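You operate a simulated robot arm through the tools that you are given. There is no shell and no other tool. Be economical: measure what you need, move in short steps, check, and stop when the job is done.

Carry out the task below with a simulated two-armed robot. There is one attempt and no reset: what you move stays moved.

Task
Take the lid off the water jug and lay it down on the door end of the long worktop. Put the cream bowl in the sink. Put the blue starter jar in the blue mixing bowl. Put the green pod on top of the seeded roll. Pull the sink door by the drawers open. The order is free. Set down upright: blue starter jar, green pod.

It is judged by the outcome, as a careful person would: the job done as asked, and still so three seconds after it is handed in. It fails if anything else is knocked over, pushed out of place, dropped, spilled or broken. Lids that push on must go on centred and level and be pressed home; caps that screw on are set level and turned clockwise until they are tight.

Robot
Two 7-joint arms with two-finger parallel grippers on one trunk, on a base that drives. Base frame: it is fixed to the floor where the robot stands at the start and does not move with it; the origin is under the middle of the robot, x ahead of it, y to its left, z up. Lengths are in mm, angles in rad, forces in N, time in s.
The left shoulder is at the start at [50, 177, 1179], the right one opposite. Places, roughly: blue mixing bowl (16x16x8 cm) [-1100, -4400, 500]; blue starter jar [750, -5500, 500]; cream bowl (15x15x7 cm) [-1100, -5100, 500]; green pod [1000, -5500, 1000]; seeded roll (7x7x5 cm) [700, -4700, 600]; sink [600, -3100, 800]; sink door by the drawers [400, -3200, 400]. Payload 3.43 kg a hand.
The TCP of each hand is the grasp point between the finger pads, 34 mm short of the fingertips. In the tool frame z runs along the fingers and y along their closing line. The gripper opens to 128 mm. The fingers are 24 mm wide and 12 mm thick; the gripper's body (48 by 130 mm) begins 96 mm behind the TCP.
Orientation is told as [roll, pitch, yaw] about the base's x, y, z axes, in that order, counted from this pose: with the fingers straight down and closing along the base's y, the tool's x points along the base's -x, its y along +y and its z along -z.

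Tools
- The arms move only by the tool move_arm. It takes "left_commands", "right_commands" or both (then of equal length, played together; a hand with none holds still); each is one flat list of numbers, 6 for each row, row after row: the shift along the base's x, y, z in mm, then the turn, a rotation vector about the base's x, y, z in degrees. In form: [x, y, z, wx, wy, wz, x, y, z, wx, wy, wz, ...]. A call has 1 to 20 rows; each row is the pose to reach, as a shift and turn from the pose commanded when the call began. "left_fingers" and "right_fingers" are, for a hand that has rows, the closure in counts, from 0 (fully open) to 255 (shut), set as the call begins (left out, the last holds). Rows are played at 5 a second. More than 50 mm and 0.15 rad between two rows, or a gripper value outside its range, and nothing of the call is played. Where a pose cannot be reached the arm comes as near as it can. A force on the tool above 40 N (or 10 N above the force at the start of the call, whichever is more), or a blocked arm, ends the call early, and 0.2 s more pass. Each finger travels about 108 mm/s and halts on what it meets, pressing with about 28 N; the grip force reading is that of the motor and also rises with nothing between the fingers. The clock runs only during rows and for 0.2 s after the last one: add rows that repeat a pose to give the fingers time. The reply holds the time, the measured pose of the TCP, the force on the tool along the base axes, the opening and the grip force, in the units named above and with some noise, with the torque about the TCP (base axes, N m) and any sound that the robot's microphone picked up.
- Cameras (640 x 400 px; columns grow to the right, rows downward): "scene" is now at [159.6, 1, 1365.2]; the picture's right is [0.01, -1.00, 0.00], its down [-0.33, -0.00, -0.95] and it looks along [0.95, 0.01, -0.33] (base axes); focal length 214 px, centre (320, 200). "left" rides on the left gripper at [76, 11, -160] in its tool frame; the picture's right is [-0.15, 0.99, 0.00], its down [-0.88, -0.13, -0.46] and it looks along [-0.45, -0.07, 0.89] (tool axes); focal length 234 px, centre (320, 200). "right" rides on the right gripper at [76, -11, -160] in its tool frame; the picture's right is [0.15, 0.99, 0.00], its down [-0.88, 0.13, -0.46] and it looks along [-0.45, 0.07, 0.89] (tool axes); focal length 234 px, centre (320, 200). There is no depth. A picture from a camera that has moved, and an enlarged one, comes with that camera's place and axes in the base frame and with its lens.
- capture(camera): a new picture of that camera. The clock stands still meanwhile.
- lift_body(by): slides the trunk up (or, below 0, down) by that many mm; the arms and the scene camera ride with it, the base frame stays. It gives what a move gives, with no picture.
- base_move(legs): drives the robot by 1 to 6 legs, each [ahead, turn to the left] in mm and rad, along the robot's own axes; the way and the turn of a leg run together, so that a leg with both is an arc; at most 1500 mm and 3.142 rad a leg. The arms and the cameras ride along, it lands a little off, and it stops where it bumps. It gives what a move gives.
- aim_head(pan, tilt): turns the head with the scene camera to pan (to the left, within 1.396 rad either way) and tilt (down, from -0.506 to 1.204), counted from straight ahead of the robot. It gives what a move gives.
- close_up(camera, box): a new picture of the part [left, top, right, bottom] of that camera's present view, enlarged. The clock stands still meanwhile.
- job_done(): hands the job in; it is judged then, once.

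Work in short steps. Places have to be worked out from the pictures, the camera data and where the tool is seen: move nearer, look again, correct. Check each grasp and each placing, and mend what went wrong. You have 165 turns and 130 pictures in all, those below and enlarged ones among them. Open the grippers and draw the arms clear of the work before you hand the job in, unless the task says otherwise; then end with one line.

The tools are called after "Call:" by a JSON object that holds its "method" and its "body". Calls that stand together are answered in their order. move_arm: Moves the arms, as the interface text tells. Its arguments: {"type":"object","properties":{"left_commands":{"type":"array","items":{"type":"number"}},"left_fingers":{"type":"number"},"right_commands":{"type":"array","items":{"type":"number"}},"right_fingers":{"type":"number"}},"required":[]} The other tools are called the same way: lift_body (by) slides the trunk up or down; base_move (legs) drives the base; aim_head (pan, tilt) turns the head that bears the scene camera; capture (camera) takes a picture; close_up (camera, box) takes an enlarged picture of a part of a camera's view; job_done () hands the job in.

At the start:

```text
t: 0.0
left_eef_pos: [278.6, 124.3, 1296.5]
left_tcp_rot: [0.001, -0.002, 0.002]
left_wrist_force: [-0.6, -0.4, -0.1]
left_ft_torque: [0.01, 0.0, 0.06]
left_opening: 128.1
left_grasp_force: 0.1
right_eef_pos: [342.6, -147.4, 1311.6]
right_tcp_rot: [0.002, 0.001, 0.001]
right_wrist_force: [-0.1, -0.3, 0.6]
right_ft_torque: [-0.04, 0.02, 0.01]
right_opening: 128.1
right_grasp_force: 0.2
trunk travel left (down, up): [-350.0, 51.0]
robot x, y, heading: [0.7, -2.8, 0.002]
head pan, tilt: [0.007, 0.332]
```

scene: 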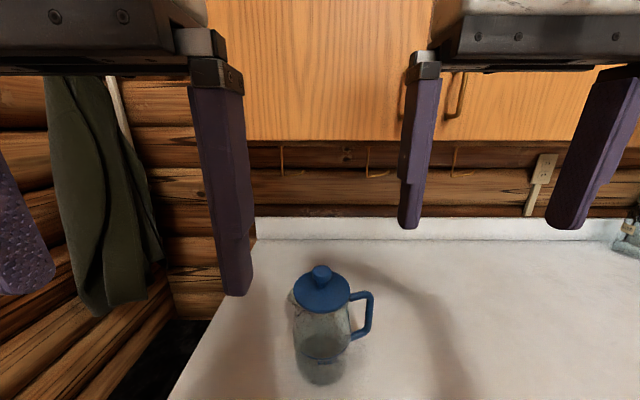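
right: 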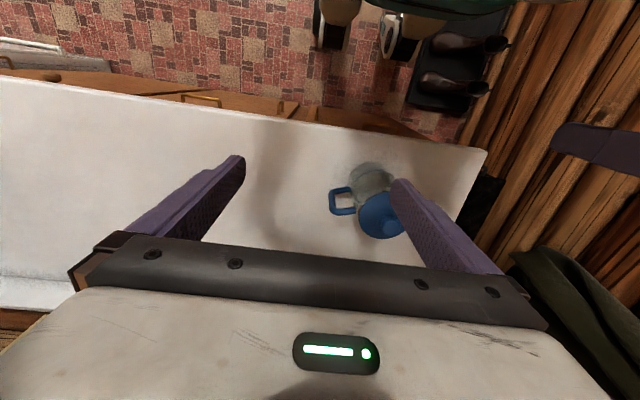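
left: 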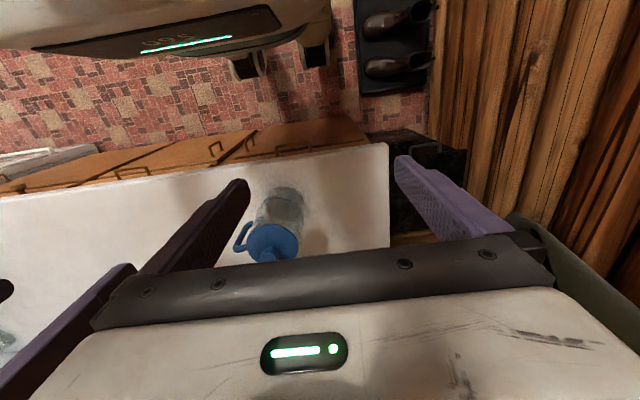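

I'll look around first: left and right along the worktop.

Call:
{"method": "aim_head", "body": {"pan": 1.2, "tilt": 0.35}}

Call:
{"method": "capture", "body": {"camera": "scene"}}

Call:
{"method": "aim_head", "body": {"pan": -1.1, "tilt": 0.35}}

Call:
{"method": "capture", "body": {"camera": "scene"}}

```text
t: 1.4
left_eef_pos: [278.6, 124.3, 1296.8]
left_tcp_rot: [0.001, 0.0, 0.0]
left_wrist_force: [0.4, -0.6, -0.1]
left_ft_torque: [0.01, -0.04, -0.04]
left_opening: 128.4
left_grasp_force: 0.1
right_eef_pos: [342.4, -148.0, 1312.3]
right_tcp_rot: [0.0, 0.0, 0.0]
right_wrist_force: [0.8, -0.2, 0.4]
right_ft_torque: [-0.01, 0.02, 0.01]
right_opening: 128.0
right_grasp_force: 0.0
trunk travel left (down, up): [-350.0, 51.0]
robot x, y, heading: [1.8, 0.2, -0.007]
head pan, tilt: [1.201, 0.351]
```

```text
126 pictures are left
camera scene: at [100.1, 87.1, 1363.5], right [0.93, -0.36, 0.0], down [-0.12, -0.32, -0.94], along [0.34, 0.88, -0.34], focal length 214 px, centre (320, 200)
```

scene: 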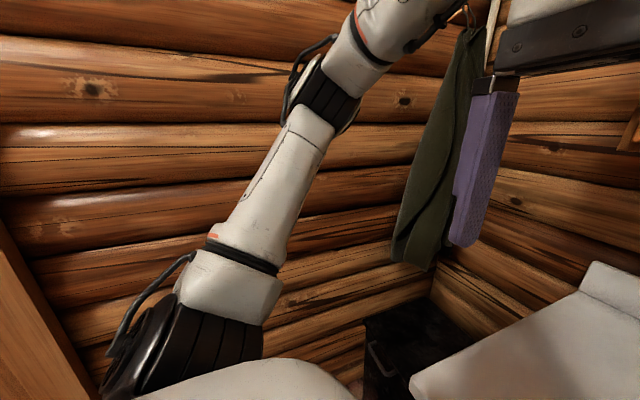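

```text
t: 3.5
left_eef_pos: [278.6, 124.5, 1297.0]
left_tcp_rot: [0.001, 0.001, 0.001]
left_wrist_force: [-0.3, 1.3, 0.6]
left_ft_torque: [-0.01, -0.01, 0.01]
left_opening: 128.0
left_grasp_force: 0.0
right_eef_pos: [341.7, -147.1, 1313.0]
right_tcp_rot: [0.002, 0.0, 0.001]
right_wrist_force: [-0.8, 0.1, -0.1]
right_ft_torque: [-0.03, 0.01, -0.02]
right_opening: 128.0
right_grasp_force: 0.1
trunk travel left (down, up): [-350.0, 51.0]
robot x, y, heading: [2.1, 1.8, -0.002]
head pan, tilt: [-1.1, 0.351]
```

```text
125 pictures are left
camera scene: at [108.7, -82.6, 1363.5], right [-0.89, -0.45, 0.0], down [-0.16, 0.31, -0.94], along [0.43, -0.84, -0.34], focal length 214 px, centre (320, 200)
```

scene: 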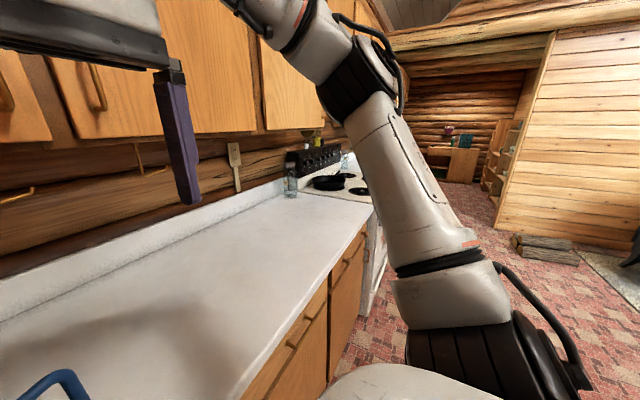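

The worktop runs right to a stove; I need to find which end has the door. I'll back off and turn to look.

Call:
{"method": "base_move", "body": {"legs": [[-350, 0], [0, 1.5]]}}

Call:
{"method": "aim_head", "body": {"pan": 0.6, "tilt": 0.2}}

Call:
{"method": "capture", "body": {"camera": "scene"}}

```text
t: 9.5
left_eef_pos: [-455.6, 286.9, 1298.0]
left_tcp_rot: [0.001, 0.0, 1.501]
left_wrist_force: [0.0, 0.6, 0.5]
left_ft_torque: [0.02, -0.01, -0.01]
left_opening: 128.4
left_grasp_force: 0.0
right_eef_pos: [-181.6, 331.2, 1312.7]
right_tcp_rot: [0.003, -0.001, 1.501]
right_wrist_force: [-0.1, -0.7, 0.0]
right_ft_torque: [-0.02, -0.01, 0.02]
right_opening: 128.1
right_grasp_force: 0.0
trunk travel left (down, up): [-350.0, 51.0]
robot x, y, heading: [-350.4, -0.6, 1.501]
head pan, tilt: [-1.1, 0.351]
```

```text
t: 11.2
left_eef_pos: [-454.6, 287.0, 1297.9]
left_tcp_rot: [0.0, 0.0, 1.501]
left_wrist_force: [1.1, 0.2, -0.8]
left_ft_torque: [0.0, 0.0, -0.02]
left_opening: 128.0
left_grasp_force: 0.1
right_eef_pos: [-182.0, 331.7, 1312.1]
right_tcp_rot: [0.002, -0.001, 1.5]
right_wrist_force: [-1.0, 1.2, -0.8]
right_ft_torque: [0.0, 0.02, 0.04]
right_opening: 128.0
right_grasp_force: 0.1
trunk travel left (down, up): [-350.0, 51.0]
robot x, y, heading: [-352.7, -3.1, 1.505]
head pan, tilt: [0.6, 0.201]
```

```text
124 pictures are left
camera scene: at [-397.9, 150.5, 1377.5], right [0.86, 0.51, 0.0], down [0.1, -0.17, -0.98], along [-0.5, 0.85, -0.2], focal length 214 px, centre (320, 200)
```

scene: 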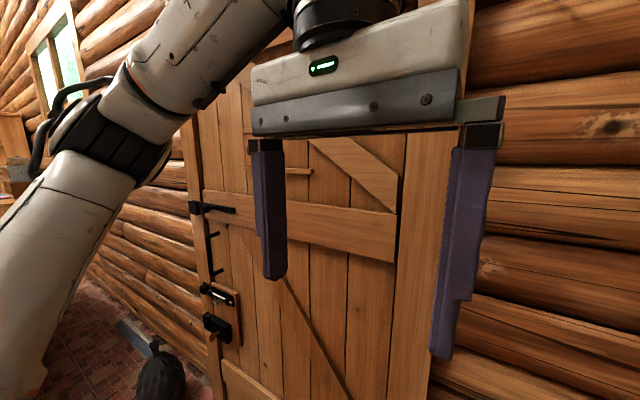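

The door is at the +y end, by the jug. I return to the worktop to work on the lid.

Call:
{"method": "base_move", "body": {"legs": [[0, -1.505], [320, 0]]}}

Call:
{"method": "aim_head", "body": {"pan": 0, "tilt": 0.6}}

Call:
{"method": "capture", "body": {"camera": "scene"}}

Call:
{"method": "capture", "body": {"camera": "left"}}

```text
t: 17.1
left_eef_pos: [249.0, 115.8, 1297.6]
left_tcp_rot: [-0.001, 0.0, -0.013]
left_wrist_force: [0.5, 0.4, -0.6]
left_ft_torque: [0.0, 0.03, 0.02]
left_opening: 128.1
left_grasp_force: 0.1
right_eef_pos: [308.2, -156.6, 1312.8]
right_tcp_rot: [0.001, 0.001, -0.014]
right_wrist_force: [0.3, 0.2, 0.2]
right_ft_torque: [0.02, 0.02, -0.03]
right_opening: 128.0
right_grasp_force: 0.1
trunk travel left (down, up): [-350.0, 51.0]
robot x, y, heading: [-30.9, -5.4, -0.014]
head pan, tilt: [0.6, 0.201]
```

```text
t: 18.1
left_eef_pos: [248.3, 114.7, 1298.5]
left_tcp_rot: [0.0, 0.0, -0.014]
left_wrist_force: [0.5, 0.4, -0.4]
left_ft_torque: [0.01, -0.01, -0.03]
left_opening: 128.0
left_grasp_force: 0.0
right_eef_pos: [308.2, -157.4, 1311.8]
right_tcp_rot: [0.002, 0.0, -0.014]
right_wrist_force: [-0.3, -0.4, 0.0]
right_ft_torque: [0.01, -0.02, -0.02]
right_opening: 128.0
right_grasp_force: 0.0
trunk travel left (down, up): [-350.0, 51.0]
robot x, y, heading: [-28.1, -3.2, -0.015]
head pan, tilt: [0.0, 0.6]
```

```text
123 pictures are left
camera scene: at [122.9, -6.7, 1340.8], right [-0.01, -1.0, 0.0], down [-0.56, 0.01, -0.83], along [0.83, -0.01, -0.56], focal length 214 px, centre (320, 200)
```

scene: 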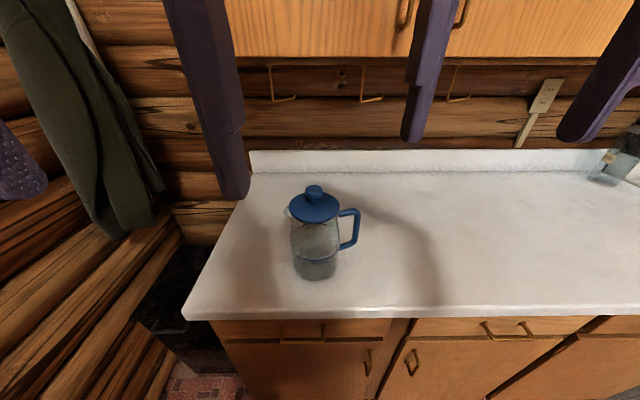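

```text
122 pictures are left
camera left: at [173.3, 128.1, 1456.7], right [0.16, 0.99, 0.0], down [0.88, -0.14, 0.46], along [0.45, -0.07, -0.89], focal length 234 px, centre (320, 200)
```

left: 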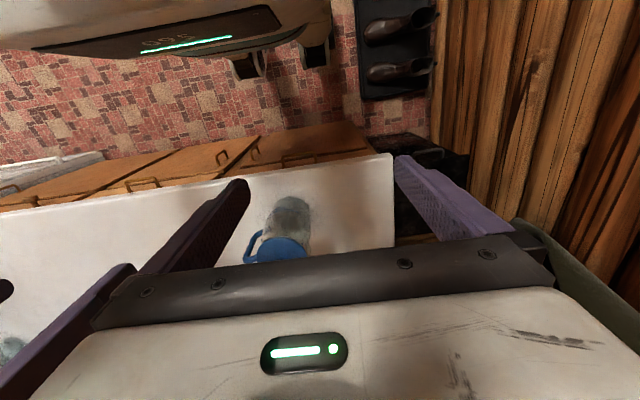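

Jug lid estimated at about (505, 5, ~1065), knob top ~1120. I move slightly closer and bring the left hand above it.

Call:
{"method": "base_move", "body": {"legs": [[80, 0.015]]}}

Call:
{"method": "move_arm", "body": {"left_commands": [40, -20, 0, 0, 0, 0, 80, -40, 0, 0, 0, 0, 120, -60, -10, 0, 0, 0, 150, -80, -30, 0, 0, 0, 155, -95, -60, 0, 0, 0, 155, -100, -60, 0, 0, 0]}}

Call:
{"method": "capture", "body": {"camera": "left"}}

Call:
{"method": "capture", "body": {"camera": "scene"}}

```text
t: 19.1
left_eef_pos: [327.8, 119.7, 1296.9]
left_tcp_rot: [-0.001, 0.0, 0.001]
left_wrist_force: [-0.2, 0.9, -0.3]
left_ft_torque: [0.0, 0.03, -0.01]
left_opening: 127.9
left_grasp_force: 0.1
right_eef_pos: [391.5, -152.1, 1311.3]
right_tcp_rot: [0.002, -0.001, 0.001]
right_wrist_force: [0.3, 0.2, 0.0]
right_ft_torque: [-0.02, 0.05, -0.02]
right_opening: 128.2
right_grasp_force: 0.0
trunk travel left (down, up): [-350.0, 51.0]
robot x, y, heading: [48.8, -5.0, -0.0]
head pan, tilt: [0.0, 0.6]
```

```text
t: 20.5
left_eef_pos: [481.5, 18.4, 1238.3]
left_tcp_rot: [0.0, -0.002, -0.001]
left_wrist_force: [1.3, -0.3, -0.3]
left_ft_torque: [-0.02, 0.0, 0.01]
left_opening: 128.2
left_grasp_force: 0.2
right_eef_pos: [389.4, -152.4, 1312.8]
right_tcp_rot: [0.002, -0.001, 0.0]
right_wrist_force: [0.0, 0.0, 0.4]
right_ft_torque: [-0.01, 0.03, 0.0]
right_opening: 127.8
right_grasp_force: 0.0
trunk travel left (down, up): [-350.0, 51.0]
robot x, y, heading: [45.9, -5.0, -0.004]
head pan, tilt: [0.0, 0.6]
```

```text
121 pictures are left
camera left: at [405.7, 29.7, 1396.9], right [0.15, 0.99, 0.0], down [0.88, -0.13, 0.46], along [0.45, -0.07, -0.89], focal length 234 px, centre (320, 200)
```

left: 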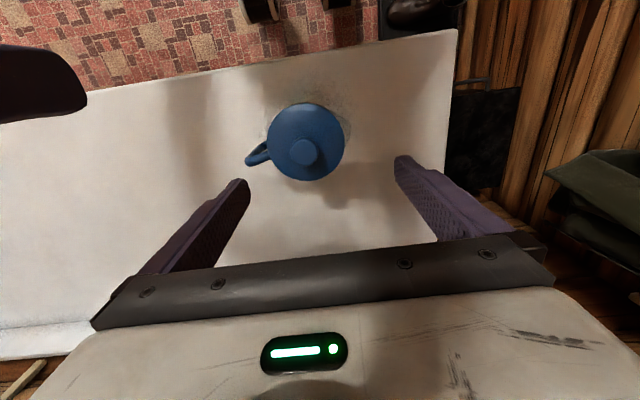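

```text
120 pictures are left
camera scene: at [202.5, -5.1, 1340.8], right [0.0, -1.0, 0.0], down [-0.56, 0.0, -0.83], along [0.83, 0.0, -0.56], focal length 214 px, centre (320, 200)
```

scene: 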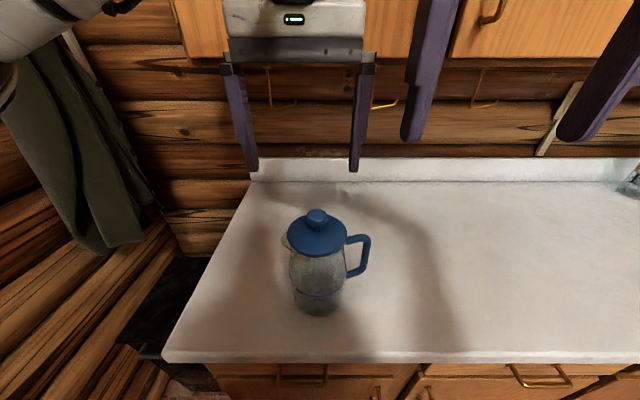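

Knob at about (479, 1), top ~1125. I align and descend to straddle it.

Call:
{"method": "move_arm", "body": {"left_commands": [-2, -17, 0, 0, 0, 0, -2, -17, -40, 0, 0, 0, -2, -17, -80, 0, 0, 0, -2, -17, -110, 0, 0, 0, -2, -17, -118, 0, 0, 0], "left_fingers": 60}}

Call:
{"method": "capture", "body": {"camera": "left"}}

Call:
{"method": "close_up", "body": {"camera": "scene", "box": [220, 120, 420, 320]}}

```text
t: 21.7
left_eef_pos: [479.1, 0.7, 1123.7]
left_tcp_rot: [-0.004, -0.006, 0.002]
left_wrist_force: [2.3, 1.0, 21.3]
left_ft_torque: [-0.45, -0.01, -0.04]
left_opening: 97.6
left_grasp_force: 0.1
right_eef_pos: [388.3, -152.1, 1313.5]
right_tcp_rot: [0.002, -0.002, 0.001]
right_wrist_force: [0.0, 0.8, -1.3]
right_ft_torque: [-0.01, -0.02, -0.03]
right_opening: 127.9
right_grasp_force: 0.1
trunk travel left (down, up): [-350.0, 51.0]
robot x, y, heading: [44.2, -6.1, -0.001]
head pan, tilt: [0.0, 0.6]
```

```text
119 pictures are left
camera left: at [402.7, 13.8, 1281.9], right [0.14, 0.99, 0.0], down [0.88, -0.13, 0.46], along [0.46, -0.07, -0.89], focal length 234 px, centre (320, 200)
```

left: 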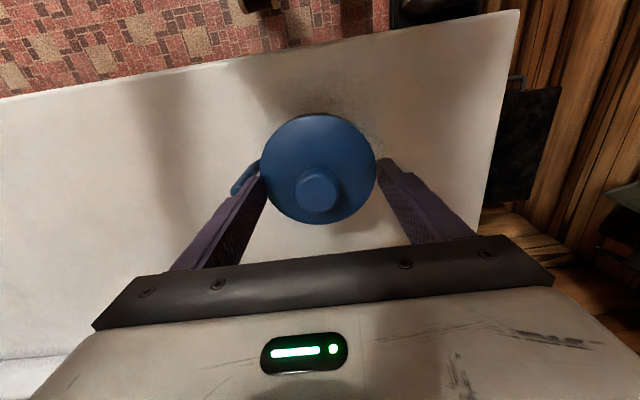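

```text
2.00 times, centred on (320, 220) of scene
camera zoom: at [201.3, -4.7, 1341.4], right [0.0, -1.0, 0.0], down [-0.56, 0.0, -0.83], along [0.83, 0.0, -0.56], focal length 429 px, centre (320, 160)
```

zoom: 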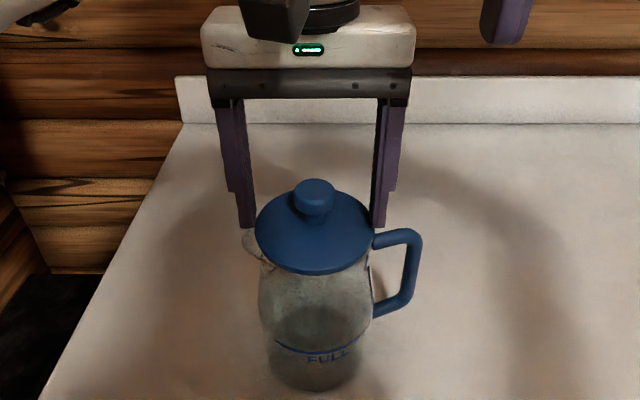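

The tips touched the lid rim/handle while wide. I rise, narrow the fingers to ~55 mm around the knob, then descend until light contact.

Call:
{"method": "move_arm", "body": {"left_commands": [0, 0, 45, 0, 0, 0, 0, 0, 45, 0, 0, 0, 0, 0, 45, 0, 0, 0], "left_fingers": 140}}

Call:
{"method": "move_arm", "body": {"left_commands": [0, 0, -20, 0, 0, 0, 0, 0, -35, 0, 0, 0, 0, 0, -42, 0, 0, 0, 0, 0, -45, 0, 0, 0]}}

Call:
{"method": "close_up", "body": {"camera": "scene", "box": [220, 120, 420, 320]}}

Call:
{"method": "capture", "body": {"camera": "left"}}

```text
t: 22.5
left_eef_pos: [478.9, 1.5, 1164.6]
left_tcp_rot: [0.0, -0.001, -0.001]
left_wrist_force: [-0.1, 0.3, 0.5]
left_ft_torque: [-0.03, -0.06, -0.01]
left_opening: 57.6
left_grasp_force: 0.1
right_eef_pos: [390.5, -152.9, 1312.5]
right_tcp_rot: [0.003, 0.0, -0.001]
right_wrist_force: [0.1, 0.0, 0.1]
right_ft_torque: [0.0, -0.02, 0.01]
right_opening: 128.1
right_grasp_force: 0.0
trunk travel left (down, up): [-350.0, 51.0]
robot x, y, heading: [46.9, -5.0, 0.004]
head pan, tilt: [0.0, 0.6]
```

```text
t: 23.4
left_eef_pos: [478.8, 2.1, 1130.2]
left_tcp_rot: [-0.01, -0.014, 0.0]
left_wrist_force: [-3.0, 2.5, 15.0]
left_ft_torque: [0.2, 0.21, 0.03]
left_opening: 57.6
left_grasp_force: 0.0
right_eef_pos: [388.5, -151.5, 1312.3]
right_tcp_rot: [0.002, -0.003, 0.002]
right_wrist_force: [-0.2, -0.3, 0.3]
right_ft_torque: [-0.01, 0.0, -0.03]
right_opening: 128.0
right_grasp_force: 0.1
trunk travel left (down, up): [-350.0, 51.0]
robot x, y, heading: [47.6, -5.2, 0.005]
head pan, tilt: [0.0, 0.6]
stopped in row 4 (left hand): the force on the tool passed its limit (the readings are from after the stop); the commanded pose is now the measured one
```

```text
2.00 times, centred on (320, 220) of scene
camera zoom: at [201.6, -4.6, 1340.8], right [0.0, -1.0, 0.0], down [-0.56, 0.0, -0.83], along [0.83, 0.0, -0.56], focal length 429 px, centre (320, 160)
```

zoom: 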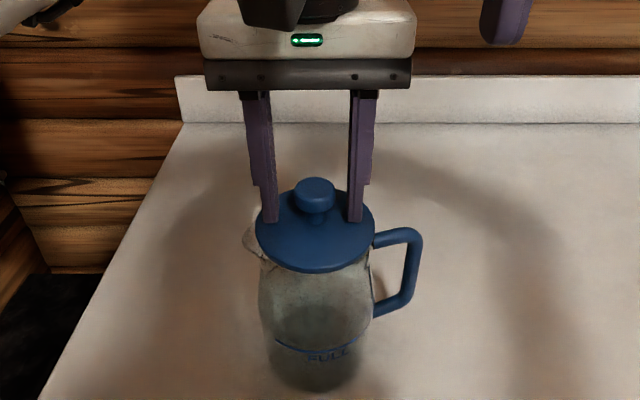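

```text
116 pictures are left
camera left: at [401.6, 15.0, 1287.1], right [0.15, 0.99, -0.01], down [0.87, -0.12, 0.47], along [0.46, -0.08, -0.88], focal length 234 px, centre (320, 200)
```

left: 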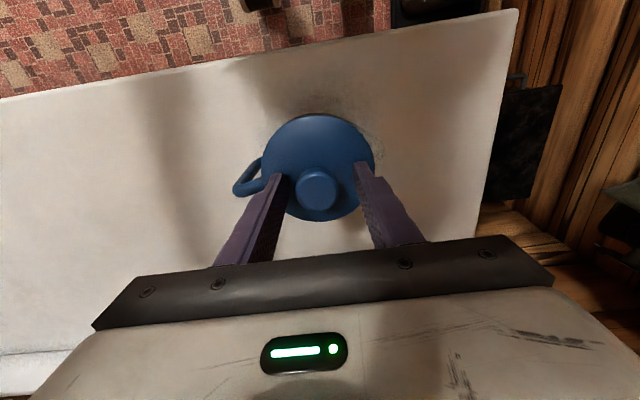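

Tips rest on the lid at z≈1096 and the knob is ~9 mm nearer to me. I lift a bit, shift back and close on the knob.

Call:
{"method": "move_arm", "body": {"left_commands": [0, 0, 6, 0.4, 0.8, 0, -9, -1, 6, 0.4, 0.8, 0, -9, -1, 4, 0.4, 0.8, 0]}}

Call:
{"method": "move_arm", "body": {"left_commands": [0, 0, 0, 0, 0, 0, 0, 0, 0, 0, 0, 0, 0, 0, 0, 0, 0, 0, 0, 0, 0, 0, 0, 0], "left_fingers": 255}}

Call:
{"method": "close_up", "body": {"camera": "scene", "box": [220, 120, 420, 320]}}

```text
t: 24.2
left_eef_pos: [472.6, 0.9, 1129.9]
left_tcp_rot: [-0.001, 0.004, 0.003]
left_wrist_force: [-0.2, -0.3, -0.5]
left_ft_torque: [0.02, 0.02, 0.01]
left_opening: 57.8
left_grasp_force: 0.1
right_eef_pos: [390.3, -153.7, 1312.5]
right_tcp_rot: [0.002, -0.001, 0.0]
right_wrist_force: [0.7, -0.3, 0.5]
right_ft_torque: [-0.01, 0.0, 0.06]
right_opening: 128.0
right_grasp_force: 0.1
trunk travel left (down, up): [-350.0, 51.0]
robot x, y, heading: [49.4, -2.0, 0.006]
head pan, tilt: [0.0, 0.6]
```

```text
t: 25.2
left_eef_pos: [471.9, 0.3, 1130.9]
left_tcp_rot: [-0.002, 0.003, 0.001]
left_wrist_force: [0.5, 0.4, 0.0]
left_ft_torque: [0.01, -0.04, 0.01]
left_opening: 32.1
left_grasp_force: 27.7
right_eef_pos: [389.7, -153.2, 1311.5]
right_tcp_rot: [0.002, 0.001, -0.002]
right_wrist_force: [0.1, 0.8, -0.6]
right_ft_torque: [0.02, 0.01, -0.01]
right_opening: 128.2
right_grasp_force: 0.0
trunk travel left (down, up): [-350.0, 51.0]
robot x, y, heading: [47.3, -6.8, 0.002]
head pan, tilt: [0.0, 0.6]
heard: snap
```

```text
2.00 times, centred on (320, 220) of scene
camera zoom: at [202.7, -4.9, 1340.7], right [0.0, -1.0, 0.0], down [-0.56, 0.0, -0.83], along [0.83, 0.0, -0.56], focal length 429 px, centre (320, 160)
```

zoom: 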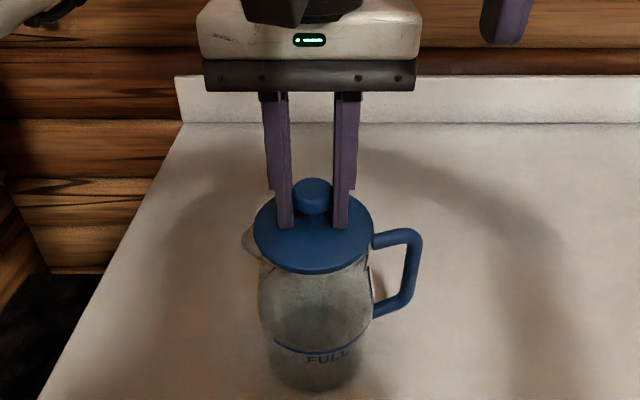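

Gripped at 32 mm. Lift slowly and watch whether the jug comes with it.

Call:
{"method": "move_arm", "body": {"left_commands": [0, 0, 3, 0, 0, 0, 0, 0, 6, 0, 0, 0, 0, 0, 10, 0, 0, 0, 0, 0, 15, 0, 0, 0]}}

Call:
{"method": "close_up", "body": {"camera": "scene", "box": [220, 120, 420, 320]}}

```text
t: 26.2
left_eef_pos: [470.9, 1.1, 1145.2]
left_tcp_rot: [-0.002, 0.005, 0.001]
left_wrist_force: [1.3, 0.4, -0.5]
left_ft_torque: [0.0, 0.02, 0.04]
left_opening: 31.9
left_grasp_force: 28.2
right_eef_pos: [390.1, -152.5, 1312.5]
right_tcp_rot: [0.001, -0.001, 0.002]
right_wrist_force: [0.5, 0.6, -0.7]
right_ft_torque: [-0.01, -0.03, -0.03]
right_opening: 128.1
right_grasp_force: 0.1
trunk travel left (down, up): [-350.0, 51.0]
robot x, y, heading: [46.0, -6.0, 0.003]
head pan, tilt: [0.0, 0.6]
```

```text
2.00 times, centred on (320, 220) of scene
camera zoom: at [202.6, -4.9, 1340.7], right [0.0, -1.0, 0.0], down [-0.56, 0.0, -0.83], along [0.83, 0.0, -0.56], focal length 429 px, centre (320, 160)
```

zoom: 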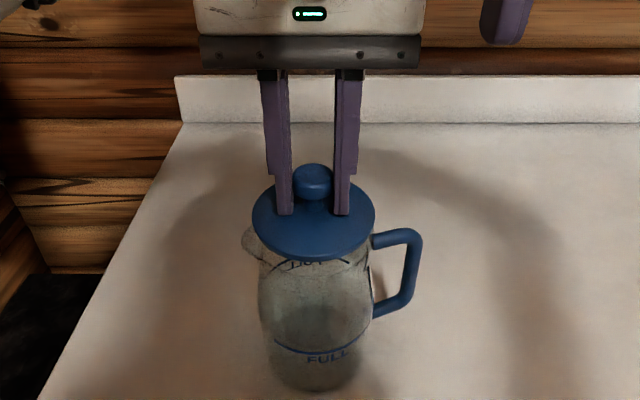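

Lid is free. Lift it clear, move it to y≈165, and lower to about z=1000.

Call:
{"method": "move_arm", "body": {"left_commands": [0, 0, 40, 0, 0, 0, 0, 0, 75, 0, 0, 0, 0, 50, 75, 0, 0, 0, 0, 100, 75, 0, 0, 0, 0, 150, 75, 0, 0, 0, 0, 168, 60, 0, 0, 0, 0, 168, 15, 0, 0, 0, 0, 168, -30, 0, 0, 0, 0, 168, -75, 0, 0, 0, 0, 168, -115, 0, 0, 0]}}

Call:
{"method": "capture", "body": {"camera": "scene"}}

Call:
{"method": "capture", "body": {"camera": "left"}}

```text
t: 28.4
left_eef_pos: [472.8, 169.1, 1028.9]
left_tcp_rot: [-0.001, 0.001, 0.001]
left_wrist_force: [-0.3, 0.0, -0.6]
left_ft_torque: [0.0, 0.0, 0.02]
left_opening: 32.0
left_grasp_force: 27.4
right_eef_pos: [390.4, -151.9, 1311.7]
right_tcp_rot: [0.002, 0.001, 0.002]
right_wrist_force: [0.2, -0.4, -0.2]
right_ft_torque: [0.02, 0.01, 0.0]
right_opening: 127.9
right_grasp_force: 0.0
trunk travel left (down, up): [-350.0, 51.0]
robot x, y, heading: [48.4, -4.1, -0.001]
head pan, tilt: [0.0, 0.6]
```

```text
113 pictures are left
camera scene: at [202.9, -4.7, 1340.7], right [0.0, -1.0, 0.0], down [-0.57, 0.0, -0.82], along [0.82, 0.0, -0.57], focal length 214 px, centre (320, 200)
```

scene: 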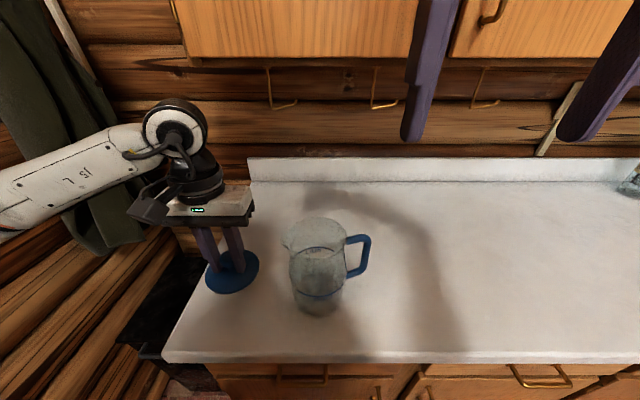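

```text
112 pictures are left
camera left: at [397.8, 180.0, 1188.8], right [0.14, 0.99, 0.0], down [0.88, -0.13, 0.45], along [0.45, -0.07, -0.89], focal length 234 px, centre (320, 200)
```

left: 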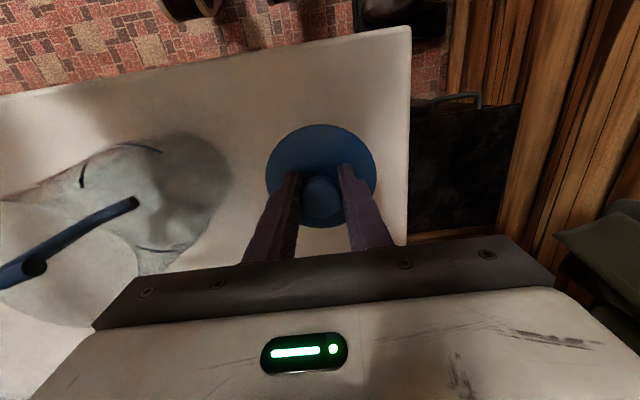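

The lid is over the end of the worktop with margin both sides. Lower until contact.

Call:
{"method": "move_arm", "body": {"left_commands": [0, 0, -30, 0, 0, 0, 0, 0, -50, 0, 0, 0, 0, 0, -62, 0, 0, 0, 0, 0, -72, 0, 0, 0, 0, 0, -80, 0, 0, 0, 0, 0, -88, 0, 0, 0, 0, 0, -96, 0, 0, 0, 0, 0, -104, 0, 0, 0]}}

```text
t: 29.8
left_eef_pos: [472.6, 167.6, 956.6]
left_tcp_rot: [-0.004, -0.013, 0.002]
left_wrist_force: [-8.0, 0.6, 20.8]
left_ft_torque: [0.2, 0.34, 0.03]
left_opening: 32.0
left_grasp_force: 27.9
right_eef_pos: [388.0, -152.4, 1313.7]
right_tcp_rot: [0.0, -0.002, 0.002]
right_wrist_force: [-0.2, -0.7, -0.5]
right_ft_torque: [-0.02, 0.03, 0.0]
right_opening: 128.2
right_grasp_force: 0.1
trunk travel left (down, up): [-350.0, 51.0]
robot x, y, heading: [48.3, -5.7, 0.002]
head pan, tilt: [0.0, 0.6]
stopped in row 6 (left hand): the force on the tool passed its limit (the readings are from after the stop); the commanded pose is now the measured one
```

Contact at z≈957. Open the fingers moderately, then rise.

Call:
{"method": "move_arm", "body": {"left_commands": [0, 0, 1, 0, 0, 0, 0, 0, 1, 0, 0, 0, 0, 0, 1, 0, 0, 0], "left_fingers": 130}}

Call:
{"method": "move_arm", "body": {"left_commands": [0, 0, 40, 0, 0, 0, 0, 0, 90, 0, 0, 0, 0, 0, 140, 0, 0, 0, 0, 0, 190, 0, 0, 0, 0, 0, 240, 0, 0, 0, 0, 0, 290, 0, 0, 0, -50, 0, 310, 0, 0, 0, -100, -20, 330, 0, 0, 0, -140, -40, 340, 0, 0, 0]}}

Call:
{"method": "capture", "body": {"camera": "scene"}}

```text
t: 30.6
left_eef_pos: [472.5, 167.6, 955.7]
left_tcp_rot: [-0.005, -0.015, 0.002]
left_wrist_force: [2.6, -6.4, 19.9]
left_ft_torque: [0.36, -0.02, -0.05]
left_opening: 59.1
left_grasp_force: 0.0
right_eef_pos: [388.7, -154.4, 1311.8]
right_tcp_rot: [0.002, 0.0, 0.001]
right_wrist_force: [-0.1, -0.3, 0.0]
right_ft_torque: [-0.01, 0.05, 0.02]
right_opening: 127.8
right_grasp_force: 0.1
trunk travel left (down, up): [-350.0, 51.0]
robot x, y, heading: [50.4, -5.8, -0.003]
head pan, tilt: [0.0, 0.6]
```

```text
refused: row 7 steps farther than a row can; nothing moved
```

```text
111 pictures are left
camera scene: at [201.5, -6.1, 1341.0], right [0.0, -1.0, 0.0], down [-0.56, 0.0, -0.83], along [0.83, 0.0, -0.56], focal length 214 px, centre (320, 200)
```

scene: 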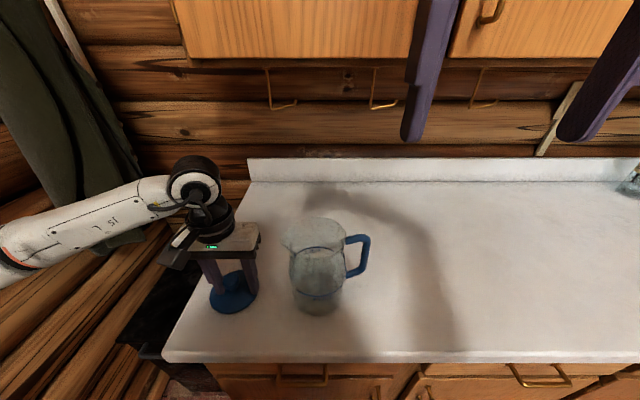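

Released. Now rise straight up and draw the arm back.

Call:
{"method": "move_arm", "body": {"left_commands": [0, 0, 20, 0, 0, 0, 0, 0, 65, 0, 0, 0, 0, 0, 110, 0, 0, 0, 0, 0, 155, 0, 0, 0, 0, 0, 200, 0, 0, 0, 0, 0, 245, 0, 0, 0, 0, 0, 290, 0, 0, 0, -40, 0, 310, 0, 0, 0, -80, -20, 330, 0, 0, 0, -115, -40, 340, 0, 0, 0, -140, -45, 340, 0, 0, 0]}}

Call:
{"method": "capture", "body": {"camera": "scene"}}

```text
t: 33.0
left_eef_pos: [333.8, 124.4, 1295.3]
left_tcp_rot: [-0.006, -0.009, 0.003]
left_wrist_force: [0.1, 0.0, -0.2]
left_ft_torque: [0.01, 0.02, 0.0]
left_opening: 62.6
left_grasp_force: 0.1
right_eef_pos: [389.4, -152.1, 1312.4]
right_tcp_rot: [0.001, -0.001, 0.002]
right_wrist_force: [0.2, 0.3, 0.2]
right_ft_torque: [0.03, -0.02, -0.01]
right_opening: 128.1
right_grasp_force: 0.1
trunk travel left (down, up): [-350.0, 51.0]
robot x, y, heading: [48.1, -3.2, 0.006]
head pan, tilt: [0.0, 0.6]
```

```text
110 pictures are left
camera scene: at [202.4, -4.7, 1340.8], right [0.0, -1.0, 0.0], down [-0.56, 0.0, -0.83], along [0.83, 0.0, -0.56], focal length 214 px, centre (320, 200)
```

scene: 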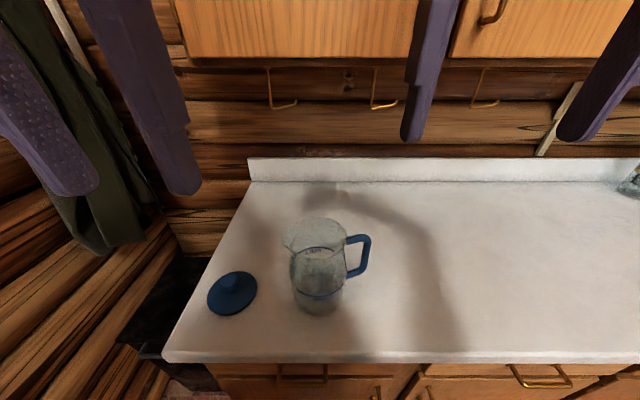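

Lid done. Now back off, turn to face -y, and look down the room.

Call:
{"method": "base_move", "body": {"legs": [[-450, 0], [0, -1.57]]}}

Call:
{"method": "aim_head", "body": {"pan": 0, "tilt": 0.25}}

Call:
{"method": "capture", "body": {"camera": "scene"}}

Call:
{"method": "capture", "body": {"camera": "left"}}

```text
t: 39.5
left_eef_pos: [-269.9, -291.0, 1295.7]
left_tcp_rot: [-0.004, -0.009, -1.568]
left_wrist_force: [-0.3, 1.3, 0.1]
left_ft_torque: [-0.01, 0.0, 0.0]
left_opening: 62.5
left_grasp_force: 0.1
right_eef_pos: [-545.4, -346.6, 1312.0]
right_tcp_rot: [0.002, 0.0, -1.568]
right_wrist_force: [-0.6, -0.3, -1.0]
right_ft_torque: [-0.01, -0.01, -0.01]
right_opening: 128.0
right_grasp_force: 0.0
trunk travel left (down, up): [-350.0, 51.0]
robot x, y, heading: [-398.8, -7.3, -1.568]
head pan, tilt: [0.0, 0.6]
```

```text
t: 40.3
left_eef_pos: [-269.4, -291.1, 1294.5]
left_tcp_rot: [-0.004, -0.009, -1.568]
left_wrist_force: [0.5, -0.2, 1.0]
left_ft_torque: [-0.03, -0.02, 0.01]
left_opening: 62.6
left_grasp_force: 0.1
right_eef_pos: [-546.4, -346.4, 1312.5]
right_tcp_rot: [0.0, 0.0, -1.57]
right_wrist_force: [0.2, 0.2, 0.4]
right_ft_torque: [-0.02, -0.03, -0.04]
right_opening: 128.0
right_grasp_force: 0.0
trunk travel left (down, up): [-350.0, 51.0]
robot x, y, heading: [-400.4, -6.9, -1.57]
head pan, tilt: [0.0, 0.25]
```

```text
109 pictures are left
camera scene: at [-402.7, -167.9, 1372.9], right [-1.0, 0.0, 0.0], down [0.0, 0.25, -0.97], along [0.0, -0.97, -0.25], focal length 214 px, centre (320, 200)
```

scene: 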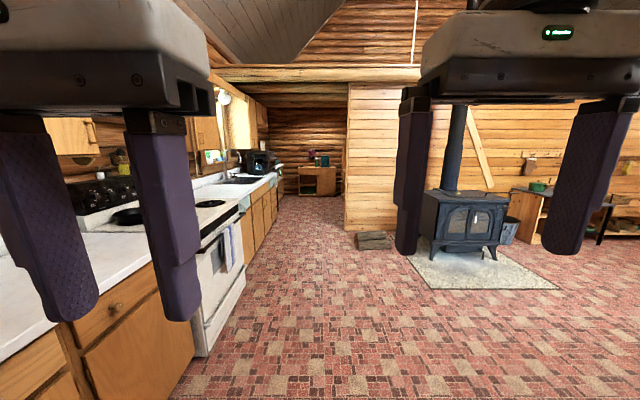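

```text
108 pictures are left
camera left: at [-257.4, -213.5, 1453.6], right [0.99, -0.14, 0.0], down [-0.13, -0.88, 0.46], along [-0.07, -0.46, -0.89], focal length 234 px, centre (320, 200)
```

left: 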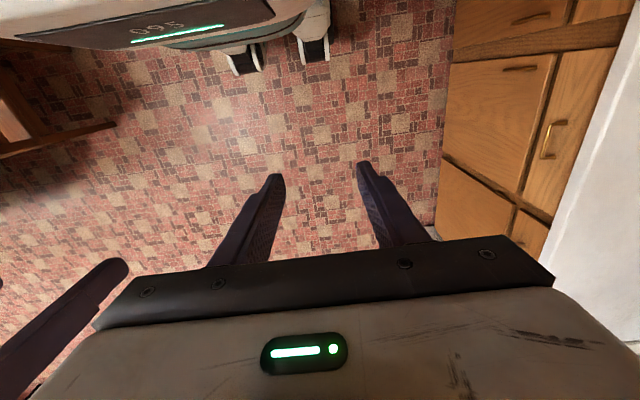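

The sink lies further along on the left. I drive ahead along the corridor to y≈-2700.

Call:
{"method": "base_move", "body": {"legs": [[1450, 0.0], [1250, 0.0]]}}

Call:
{"method": "capture", "body": {"camera": "scene"}}

Call:
{"method": "aim_head", "body": {"pan": 0.9, "tilt": 0.5}}

Call:
{"method": "capture", "body": {"camera": "scene"}}

```text
t: 53.5
left_eef_pos: [-257.0, -2998.1, 1295.8]
left_tcp_rot: [-0.006, -0.01, -1.559]
left_wrist_force: [0.1, 0.5, -0.6]
left_ft_torque: [0.01, -0.01, 0.02]
left_opening: 62.6
left_grasp_force: 0.1
right_eef_pos: [-532.4, -3056.1, 1312.1]
right_tcp_rot: [0.001, 0.0, -1.56]
right_wrist_force: [-0.7, 0.5, -0.2]
right_ft_torque: [0.0, -0.04, 0.0]
right_opening: 127.9
right_grasp_force: 0.1
trunk travel left (down, up): [-350.0, 51.0]
robot x, y, heading: [-390.2, -2715.8, -1.556]
head pan, tilt: [0.0, 0.25]
```

```text
107 pictures are left
camera scene: at [-391.0, -2875.8, 1372.9], right [-1.0, -0.01, 0.0], down [0.0, 0.25, -0.97], along [0.01, -0.97, -0.25], focal length 214 px, centre (320, 200)
```

scene: 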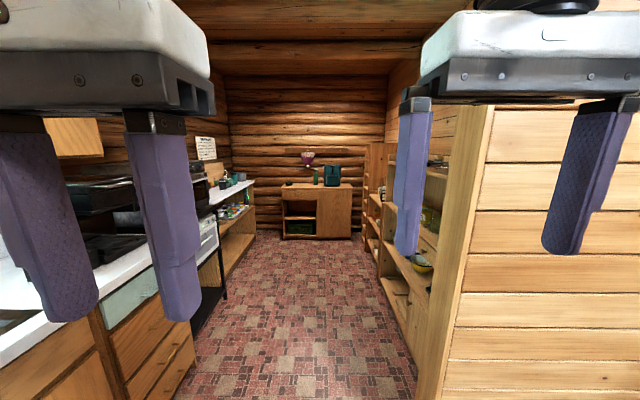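

```text
t: 54.6
left_eef_pos: [-256.4, -2998.0, 1294.3]
left_tcp_rot: [-0.006, -0.01, -1.558]
left_wrist_force: [0.0, -0.1, -0.9]
left_ft_torque: [-0.01, -0.02, 0.01]
left_opening: 62.6
left_grasp_force: 0.1
right_eef_pos: [-533.1, -3056.3, 1311.9]
right_tcp_rot: [0.001, 0.001, -1.56]
right_wrist_force: [0.1, 0.0, 0.2]
right_ft_torque: [-0.01, -0.01, 0.01]
right_opening: 128.0
right_grasp_force: 0.0
trunk travel left (down, up): [-350.0, 51.0]
robot x, y, heading: [-387.7, -2713.0, -1.563]
head pan, tilt: [0.901, 0.499]
```

```text
106 pictures are left
camera scene: at [-320.1, -2838.1, 1349.8], right [-0.61, -0.79, 0.0], down [-0.38, 0.29, -0.88], along [0.69, -0.54, -0.48], focal length 214 px, centre (320, 200)
```

scene: 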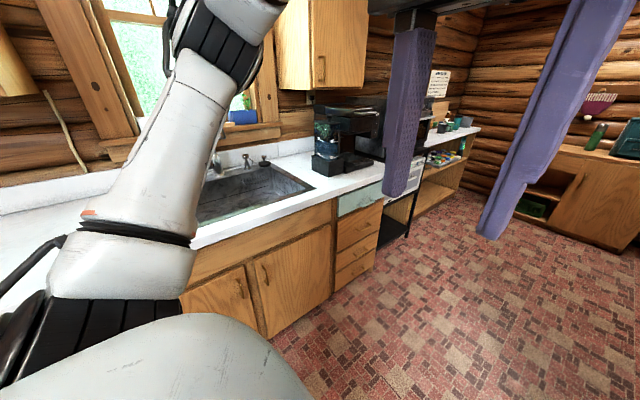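

The sink and door are on the left; shelves both sides further on. I drive on to y≈-4300 and survey.

Call:
{"method": "base_move", "body": {"legs": [[750, 0.1], [750, -0.1]]}}

Call:
{"method": "aim_head", "body": {"pan": 0.8, "tilt": 0.4}}

Call:
{"method": "capture", "body": {"camera": "scene"}}

Call:
{"method": "aim_head", "body": {"pan": -0.8, "tilt": 0.5}}

Call:
{"method": "capture", "body": {"camera": "scene"}}

```text
t: 62.4
left_eef_pos: [-162.3, -4491.3, 1295.3]
left_tcp_rot: [-0.005, -0.01, -1.558]
left_wrist_force: [0.6, -0.6, -0.2]
left_ft_torque: [0.0, -0.02, 0.0]
left_opening: 62.7
left_grasp_force: 0.0
right_eef_pos: [-436.3, -4551.6, 1312.2]
right_tcp_rot: [0.0, 0.0, -1.558]
right_wrist_force: [-0.1, 0.8, -0.5]
right_ft_torque: [0.01, 0.0, 0.02]
right_opening: 128.0
right_grasp_force: 0.1
trunk travel left (down, up): [-350.0, 51.0]
robot x, y, heading: [-292.4, -4207.3, -1.56]
head pan, tilt: [0.901, 0.499]
```

```text
t: 63.0
left_eef_pos: [-162.1, -4491.9, 1295.2]
left_tcp_rot: [-0.006, -0.007, -1.557]
left_wrist_force: [0.0, 0.0, 0.8]
left_ft_torque: [0.04, -0.02, -0.01]
left_opening: 62.7
left_grasp_force: 0.1
right_eef_pos: [-437.4, -4550.5, 1312.0]
right_tcp_rot: [-0.001, 0.0, -1.558]
right_wrist_force: [-0.4, -0.4, 0.3]
right_ft_torque: [-0.02, 0.02, 0.0]
right_opening: 127.8
right_grasp_force: 0.1
trunk travel left (down, up): [-350.0, 51.0]
robot x, y, heading: [-292.9, -4205.6, -1.558]
head pan, tilt: [0.799, 0.4]
```

```text
105 pictures are left
camera scene: at [-229.5, -4340.5, 1358.9], right [-0.69, -0.73, 0.0], down [-0.28, 0.27, -0.92], along [0.67, -0.63, -0.39], focal length 214 px, centre (320, 200)
```

scene: 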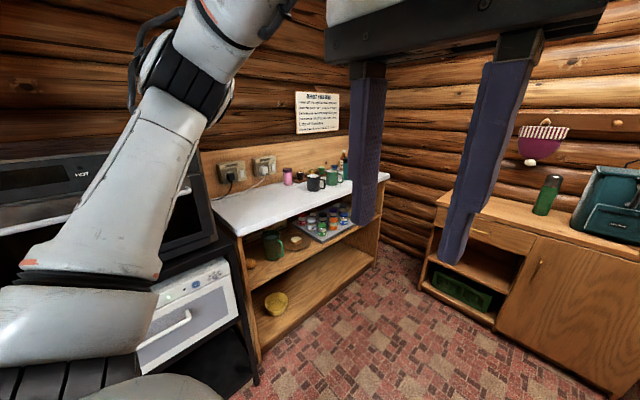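

```text
t: 64.7
left_eef_pos: [-161.6, -4491.5, 1295.1]
left_tcp_rot: [-0.005, -0.007, -1.557]
left_wrist_force: [0.0, 0.6, 0.2]
left_ft_torque: [0.02, 0.02, 0.0]
left_opening: 62.6
left_grasp_force: 0.0
right_eef_pos: [-437.7, -4550.7, 1312.1]
right_tcp_rot: [0.0, 0.001, -1.559]
right_wrist_force: [0.8, -0.9, -0.1]
right_ft_torque: [-0.06, 0.0, 0.0]
right_opening: 127.9
right_grasp_force: 0.0
trunk travel left (down, up): [-350.0, 51.0]
robot x, y, heading: [-293.2, -4209.0, -1.56]
head pan, tilt: [-0.799, 0.499]
```

```text
104 pictures are left
camera scene: at [-361.1, -4341.0, 1349.8], right [-0.71, 0.71, 0.0], down [0.34, 0.34, -0.88], along [-0.62, -0.62, -0.48], focal length 214 px, centre (320, 200)
```

scene: 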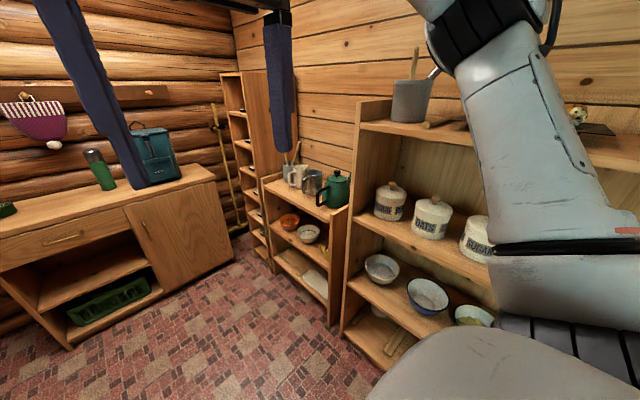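

I'll zoom in on both sides to identify the jar, pod, roll and bowls.

Call:
{"method": "close_up", "body": {"camera": "scene", "box": [250, 160, 500, 360]}}

Call:
{"method": "base_move", "body": {"legs": [[350, 0.8]]}}

Call:
{"method": "aim_head", "body": {"pan": 0.3, "tilt": 0.5}}

Call:
{"method": "capture", "body": {"camera": "scene"}}

```text
2.00 times, centred on (375, 260) of scene
camera zoom: at [-361.1, -4341.0, 1349.8], right [-0.71, 0.71, 0.0], down [0.34, 0.34, -0.88], along [-0.62, -0.62, -0.48], focal length 429 px, centre (210, 80)
```

zoom: 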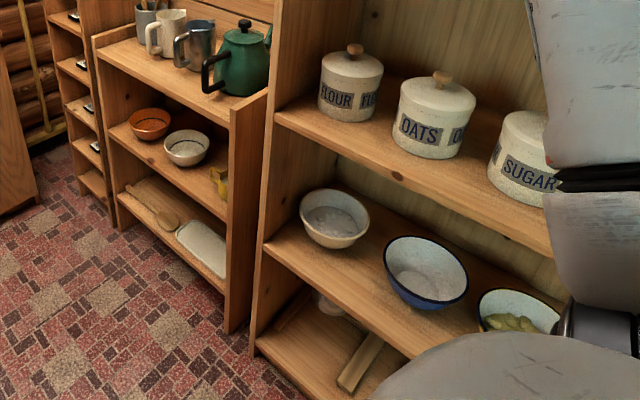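

```text
t: 67.2
left_eef_pos: [141.6, -4623.5, 1295.6]
left_tcp_rot: [-0.005, -0.009, -0.754]
left_wrist_force: [0.7, -0.6, 0.3]
left_ft_torque: [0.01, 0.04, -0.01]
left_opening: 62.6
left_grasp_force: 0.0
right_eef_pos: [-9.6, -4862.8, 1312.2]
right_tcp_rot: [0.0, 0.0, -0.754]
right_wrist_force: [-0.2, 0.2, -0.4]
right_ft_torque: [-0.02, -0.03, -0.02]
right_opening: 128.0
right_grasp_force: 0.1
trunk travel left (down, up): [-350.0, 51.0]
robot x, y, heading: [-155.2, -4521.7, -0.754]
head pan, tilt: [-0.799, 0.499]
```

```text
t: 68.5
left_eef_pos: [139.8, -4623.3, 1294.8]
left_tcp_rot: [-0.007, -0.009, -0.755]
left_wrist_force: [0.0, -0.3, 0.2]
left_ft_torque: [0.01, -0.02, -0.04]
left_opening: 62.9
left_grasp_force: 0.1
right_eef_pos: [-9.7, -4861.0, 1312.9]
right_tcp_rot: [0.002, -0.001, -0.756]
right_wrist_force: [0.6, 0.4, 0.4]
right_ft_torque: [0.02, 0.02, -0.01]
right_opening: 128.1
right_grasp_force: 0.1
trunk travel left (down, up): [-350.0, 51.0]
robot x, y, heading: [-157.1, -4518.1, -0.754]
head pan, tilt: [0.3, 0.499]
```

```text
102 pictures are left
camera scene: at [-27.8, -4608.1, 1349.8], right [-0.44, -0.9, 0.0], down [-0.43, 0.21, -0.88], along [0.79, -0.39, -0.48], focal length 214 px, centre (320, 200)
```

scene: 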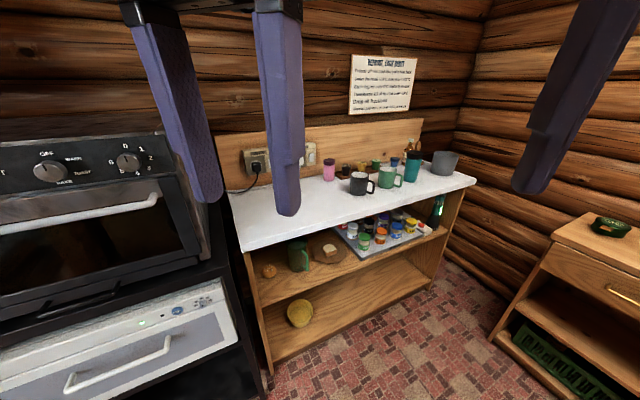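

Now zoom on the pod tray, shelf and counter top.

Call:
{"method": "close_up", "body": {"camera": "scene", "box": [310, 130, 470, 260]}}

Call:
{"method": "close_up", "body": {"camera": "scene", "box": [240, 200, 400, 340]}}

```text
3.08 times, centred on (390, 195) of scene
camera zoom: at [-27.8, -4608.1, 1349.8], right [-0.44, -0.9, 0.0], down [-0.43, 0.21, -0.88], along [0.79, -0.39, -0.48], focal length 660 px, centre (105, 215)
```

zoom: 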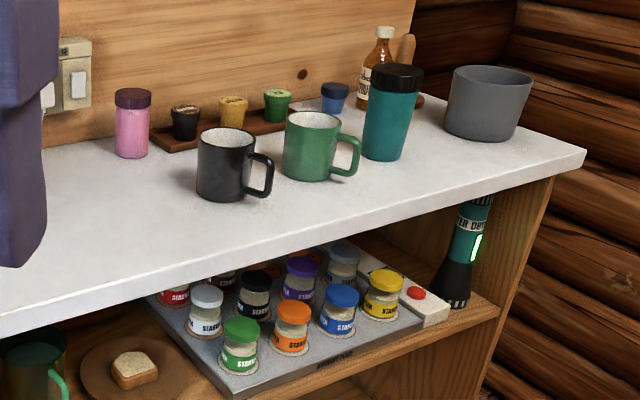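

```text
2.86 times, centred on (320, 270) of scene
camera zoom: at [-27.8, -4608.1, 1349.8], right [-0.44, -0.9, 0.0], down [-0.43, 0.21, -0.88], along [0.79, -0.39, -0.48], focal length 613 px, centre (320, 0)
```

zoom: 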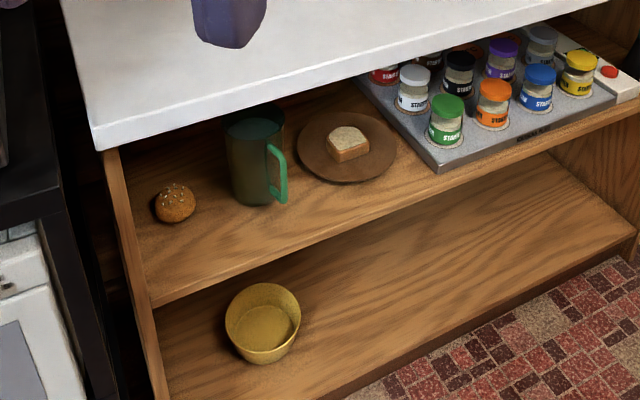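

Targets identified: green pod on the small wooden tray at the back of the coffee station, starter jars on the tray underneath, roll on the left of that shelf, speckled cream bowl on the low shelf opposite. I drive to face the coffee station near the pod.

Call:
{"method": "base_move", "body": {"legs": [[0, -0.8], [930, 0], [0, 1.554], [250, 0]]}}

Call:
{"method": "aim_head", "body": {"pan": 0.0, "tilt": 0.6}}

Call:
{"method": "capture", "body": {"camera": "scene"}}

Call:
{"method": "capture", "body": {"camera": "left"}}

```text
t: 80.7
left_eef_pos: [389.7, -5339.6, 1294.4]
left_tcp_rot: [-0.005, -0.01, -0.023]
left_wrist_force: [-0.3, 0.8, -0.2]
left_ft_torque: [0.0, 0.0, 0.02]
left_opening: 62.9
left_grasp_force: 0.1
right_eef_pos: [438.9, -5617.7, 1312.5]
right_tcp_rot: [0.0, -0.001, -0.024]
right_wrist_force: [0.6, -0.2, 0.2]
right_ft_torque: [-0.08, 0.03, 0.02]
right_opening: 128.0
right_grasp_force: 0.1
trunk travel left (down, up): [-350.0, 51.0]
robot x, y, heading: [107.1, -5459.9, -0.019]
head pan, tilt: [0.3, 0.499]
```

```text
t: 81.5
left_eef_pos: [390.1, -5339.9, 1295.0]
left_tcp_rot: [-0.007, -0.01, -0.024]
left_wrist_force: [-0.1, 0.0, -0.2]
left_ft_torque: [-0.02, 0.03, -0.02]
left_opening: 62.6
left_grasp_force: 0.0
right_eef_pos: [438.1, -5616.6, 1312.0]
right_tcp_rot: [0.0, 0.001, -0.022]
right_wrist_force: [-0.6, -0.5, -0.1]
right_ft_torque: [0.01, 0.01, 0.02]
right_opening: 128.2
right_grasp_force: 0.0
trunk travel left (down, up): [-350.0, 51.0]
robot x, y, heading: [103.4, -5463.9, -0.024]
head pan, tilt: [0.0, 0.6]
```

```text
99 pictures are left
camera scene: at [255.0, -5465.5, 1340.8], right [-0.02, -1.0, 0.0], down [-0.56, 0.01, -0.83], along [0.82, -0.02, -0.56], focal length 214 px, centre (320, 200)
```

scene: 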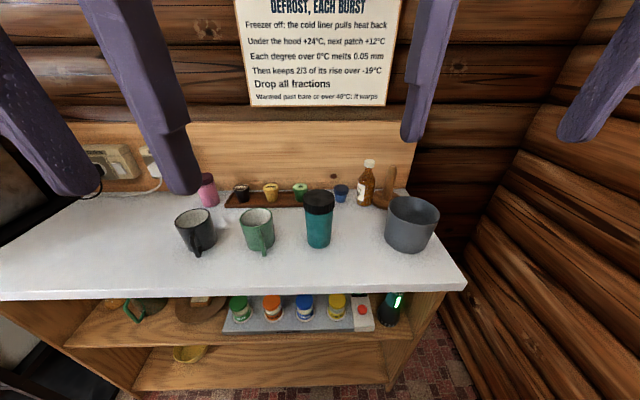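

```text
98 pictures are left
camera left: at [313.3, -5325.7, 1453.7], right [0.17, 0.99, 0.0], down [0.87, -0.15, 0.46], along [0.46, -0.08, -0.89], focal length 234 px, centre (320, 200)
```

left: 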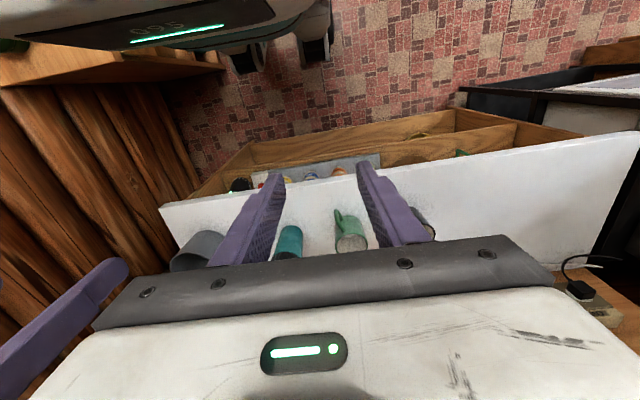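

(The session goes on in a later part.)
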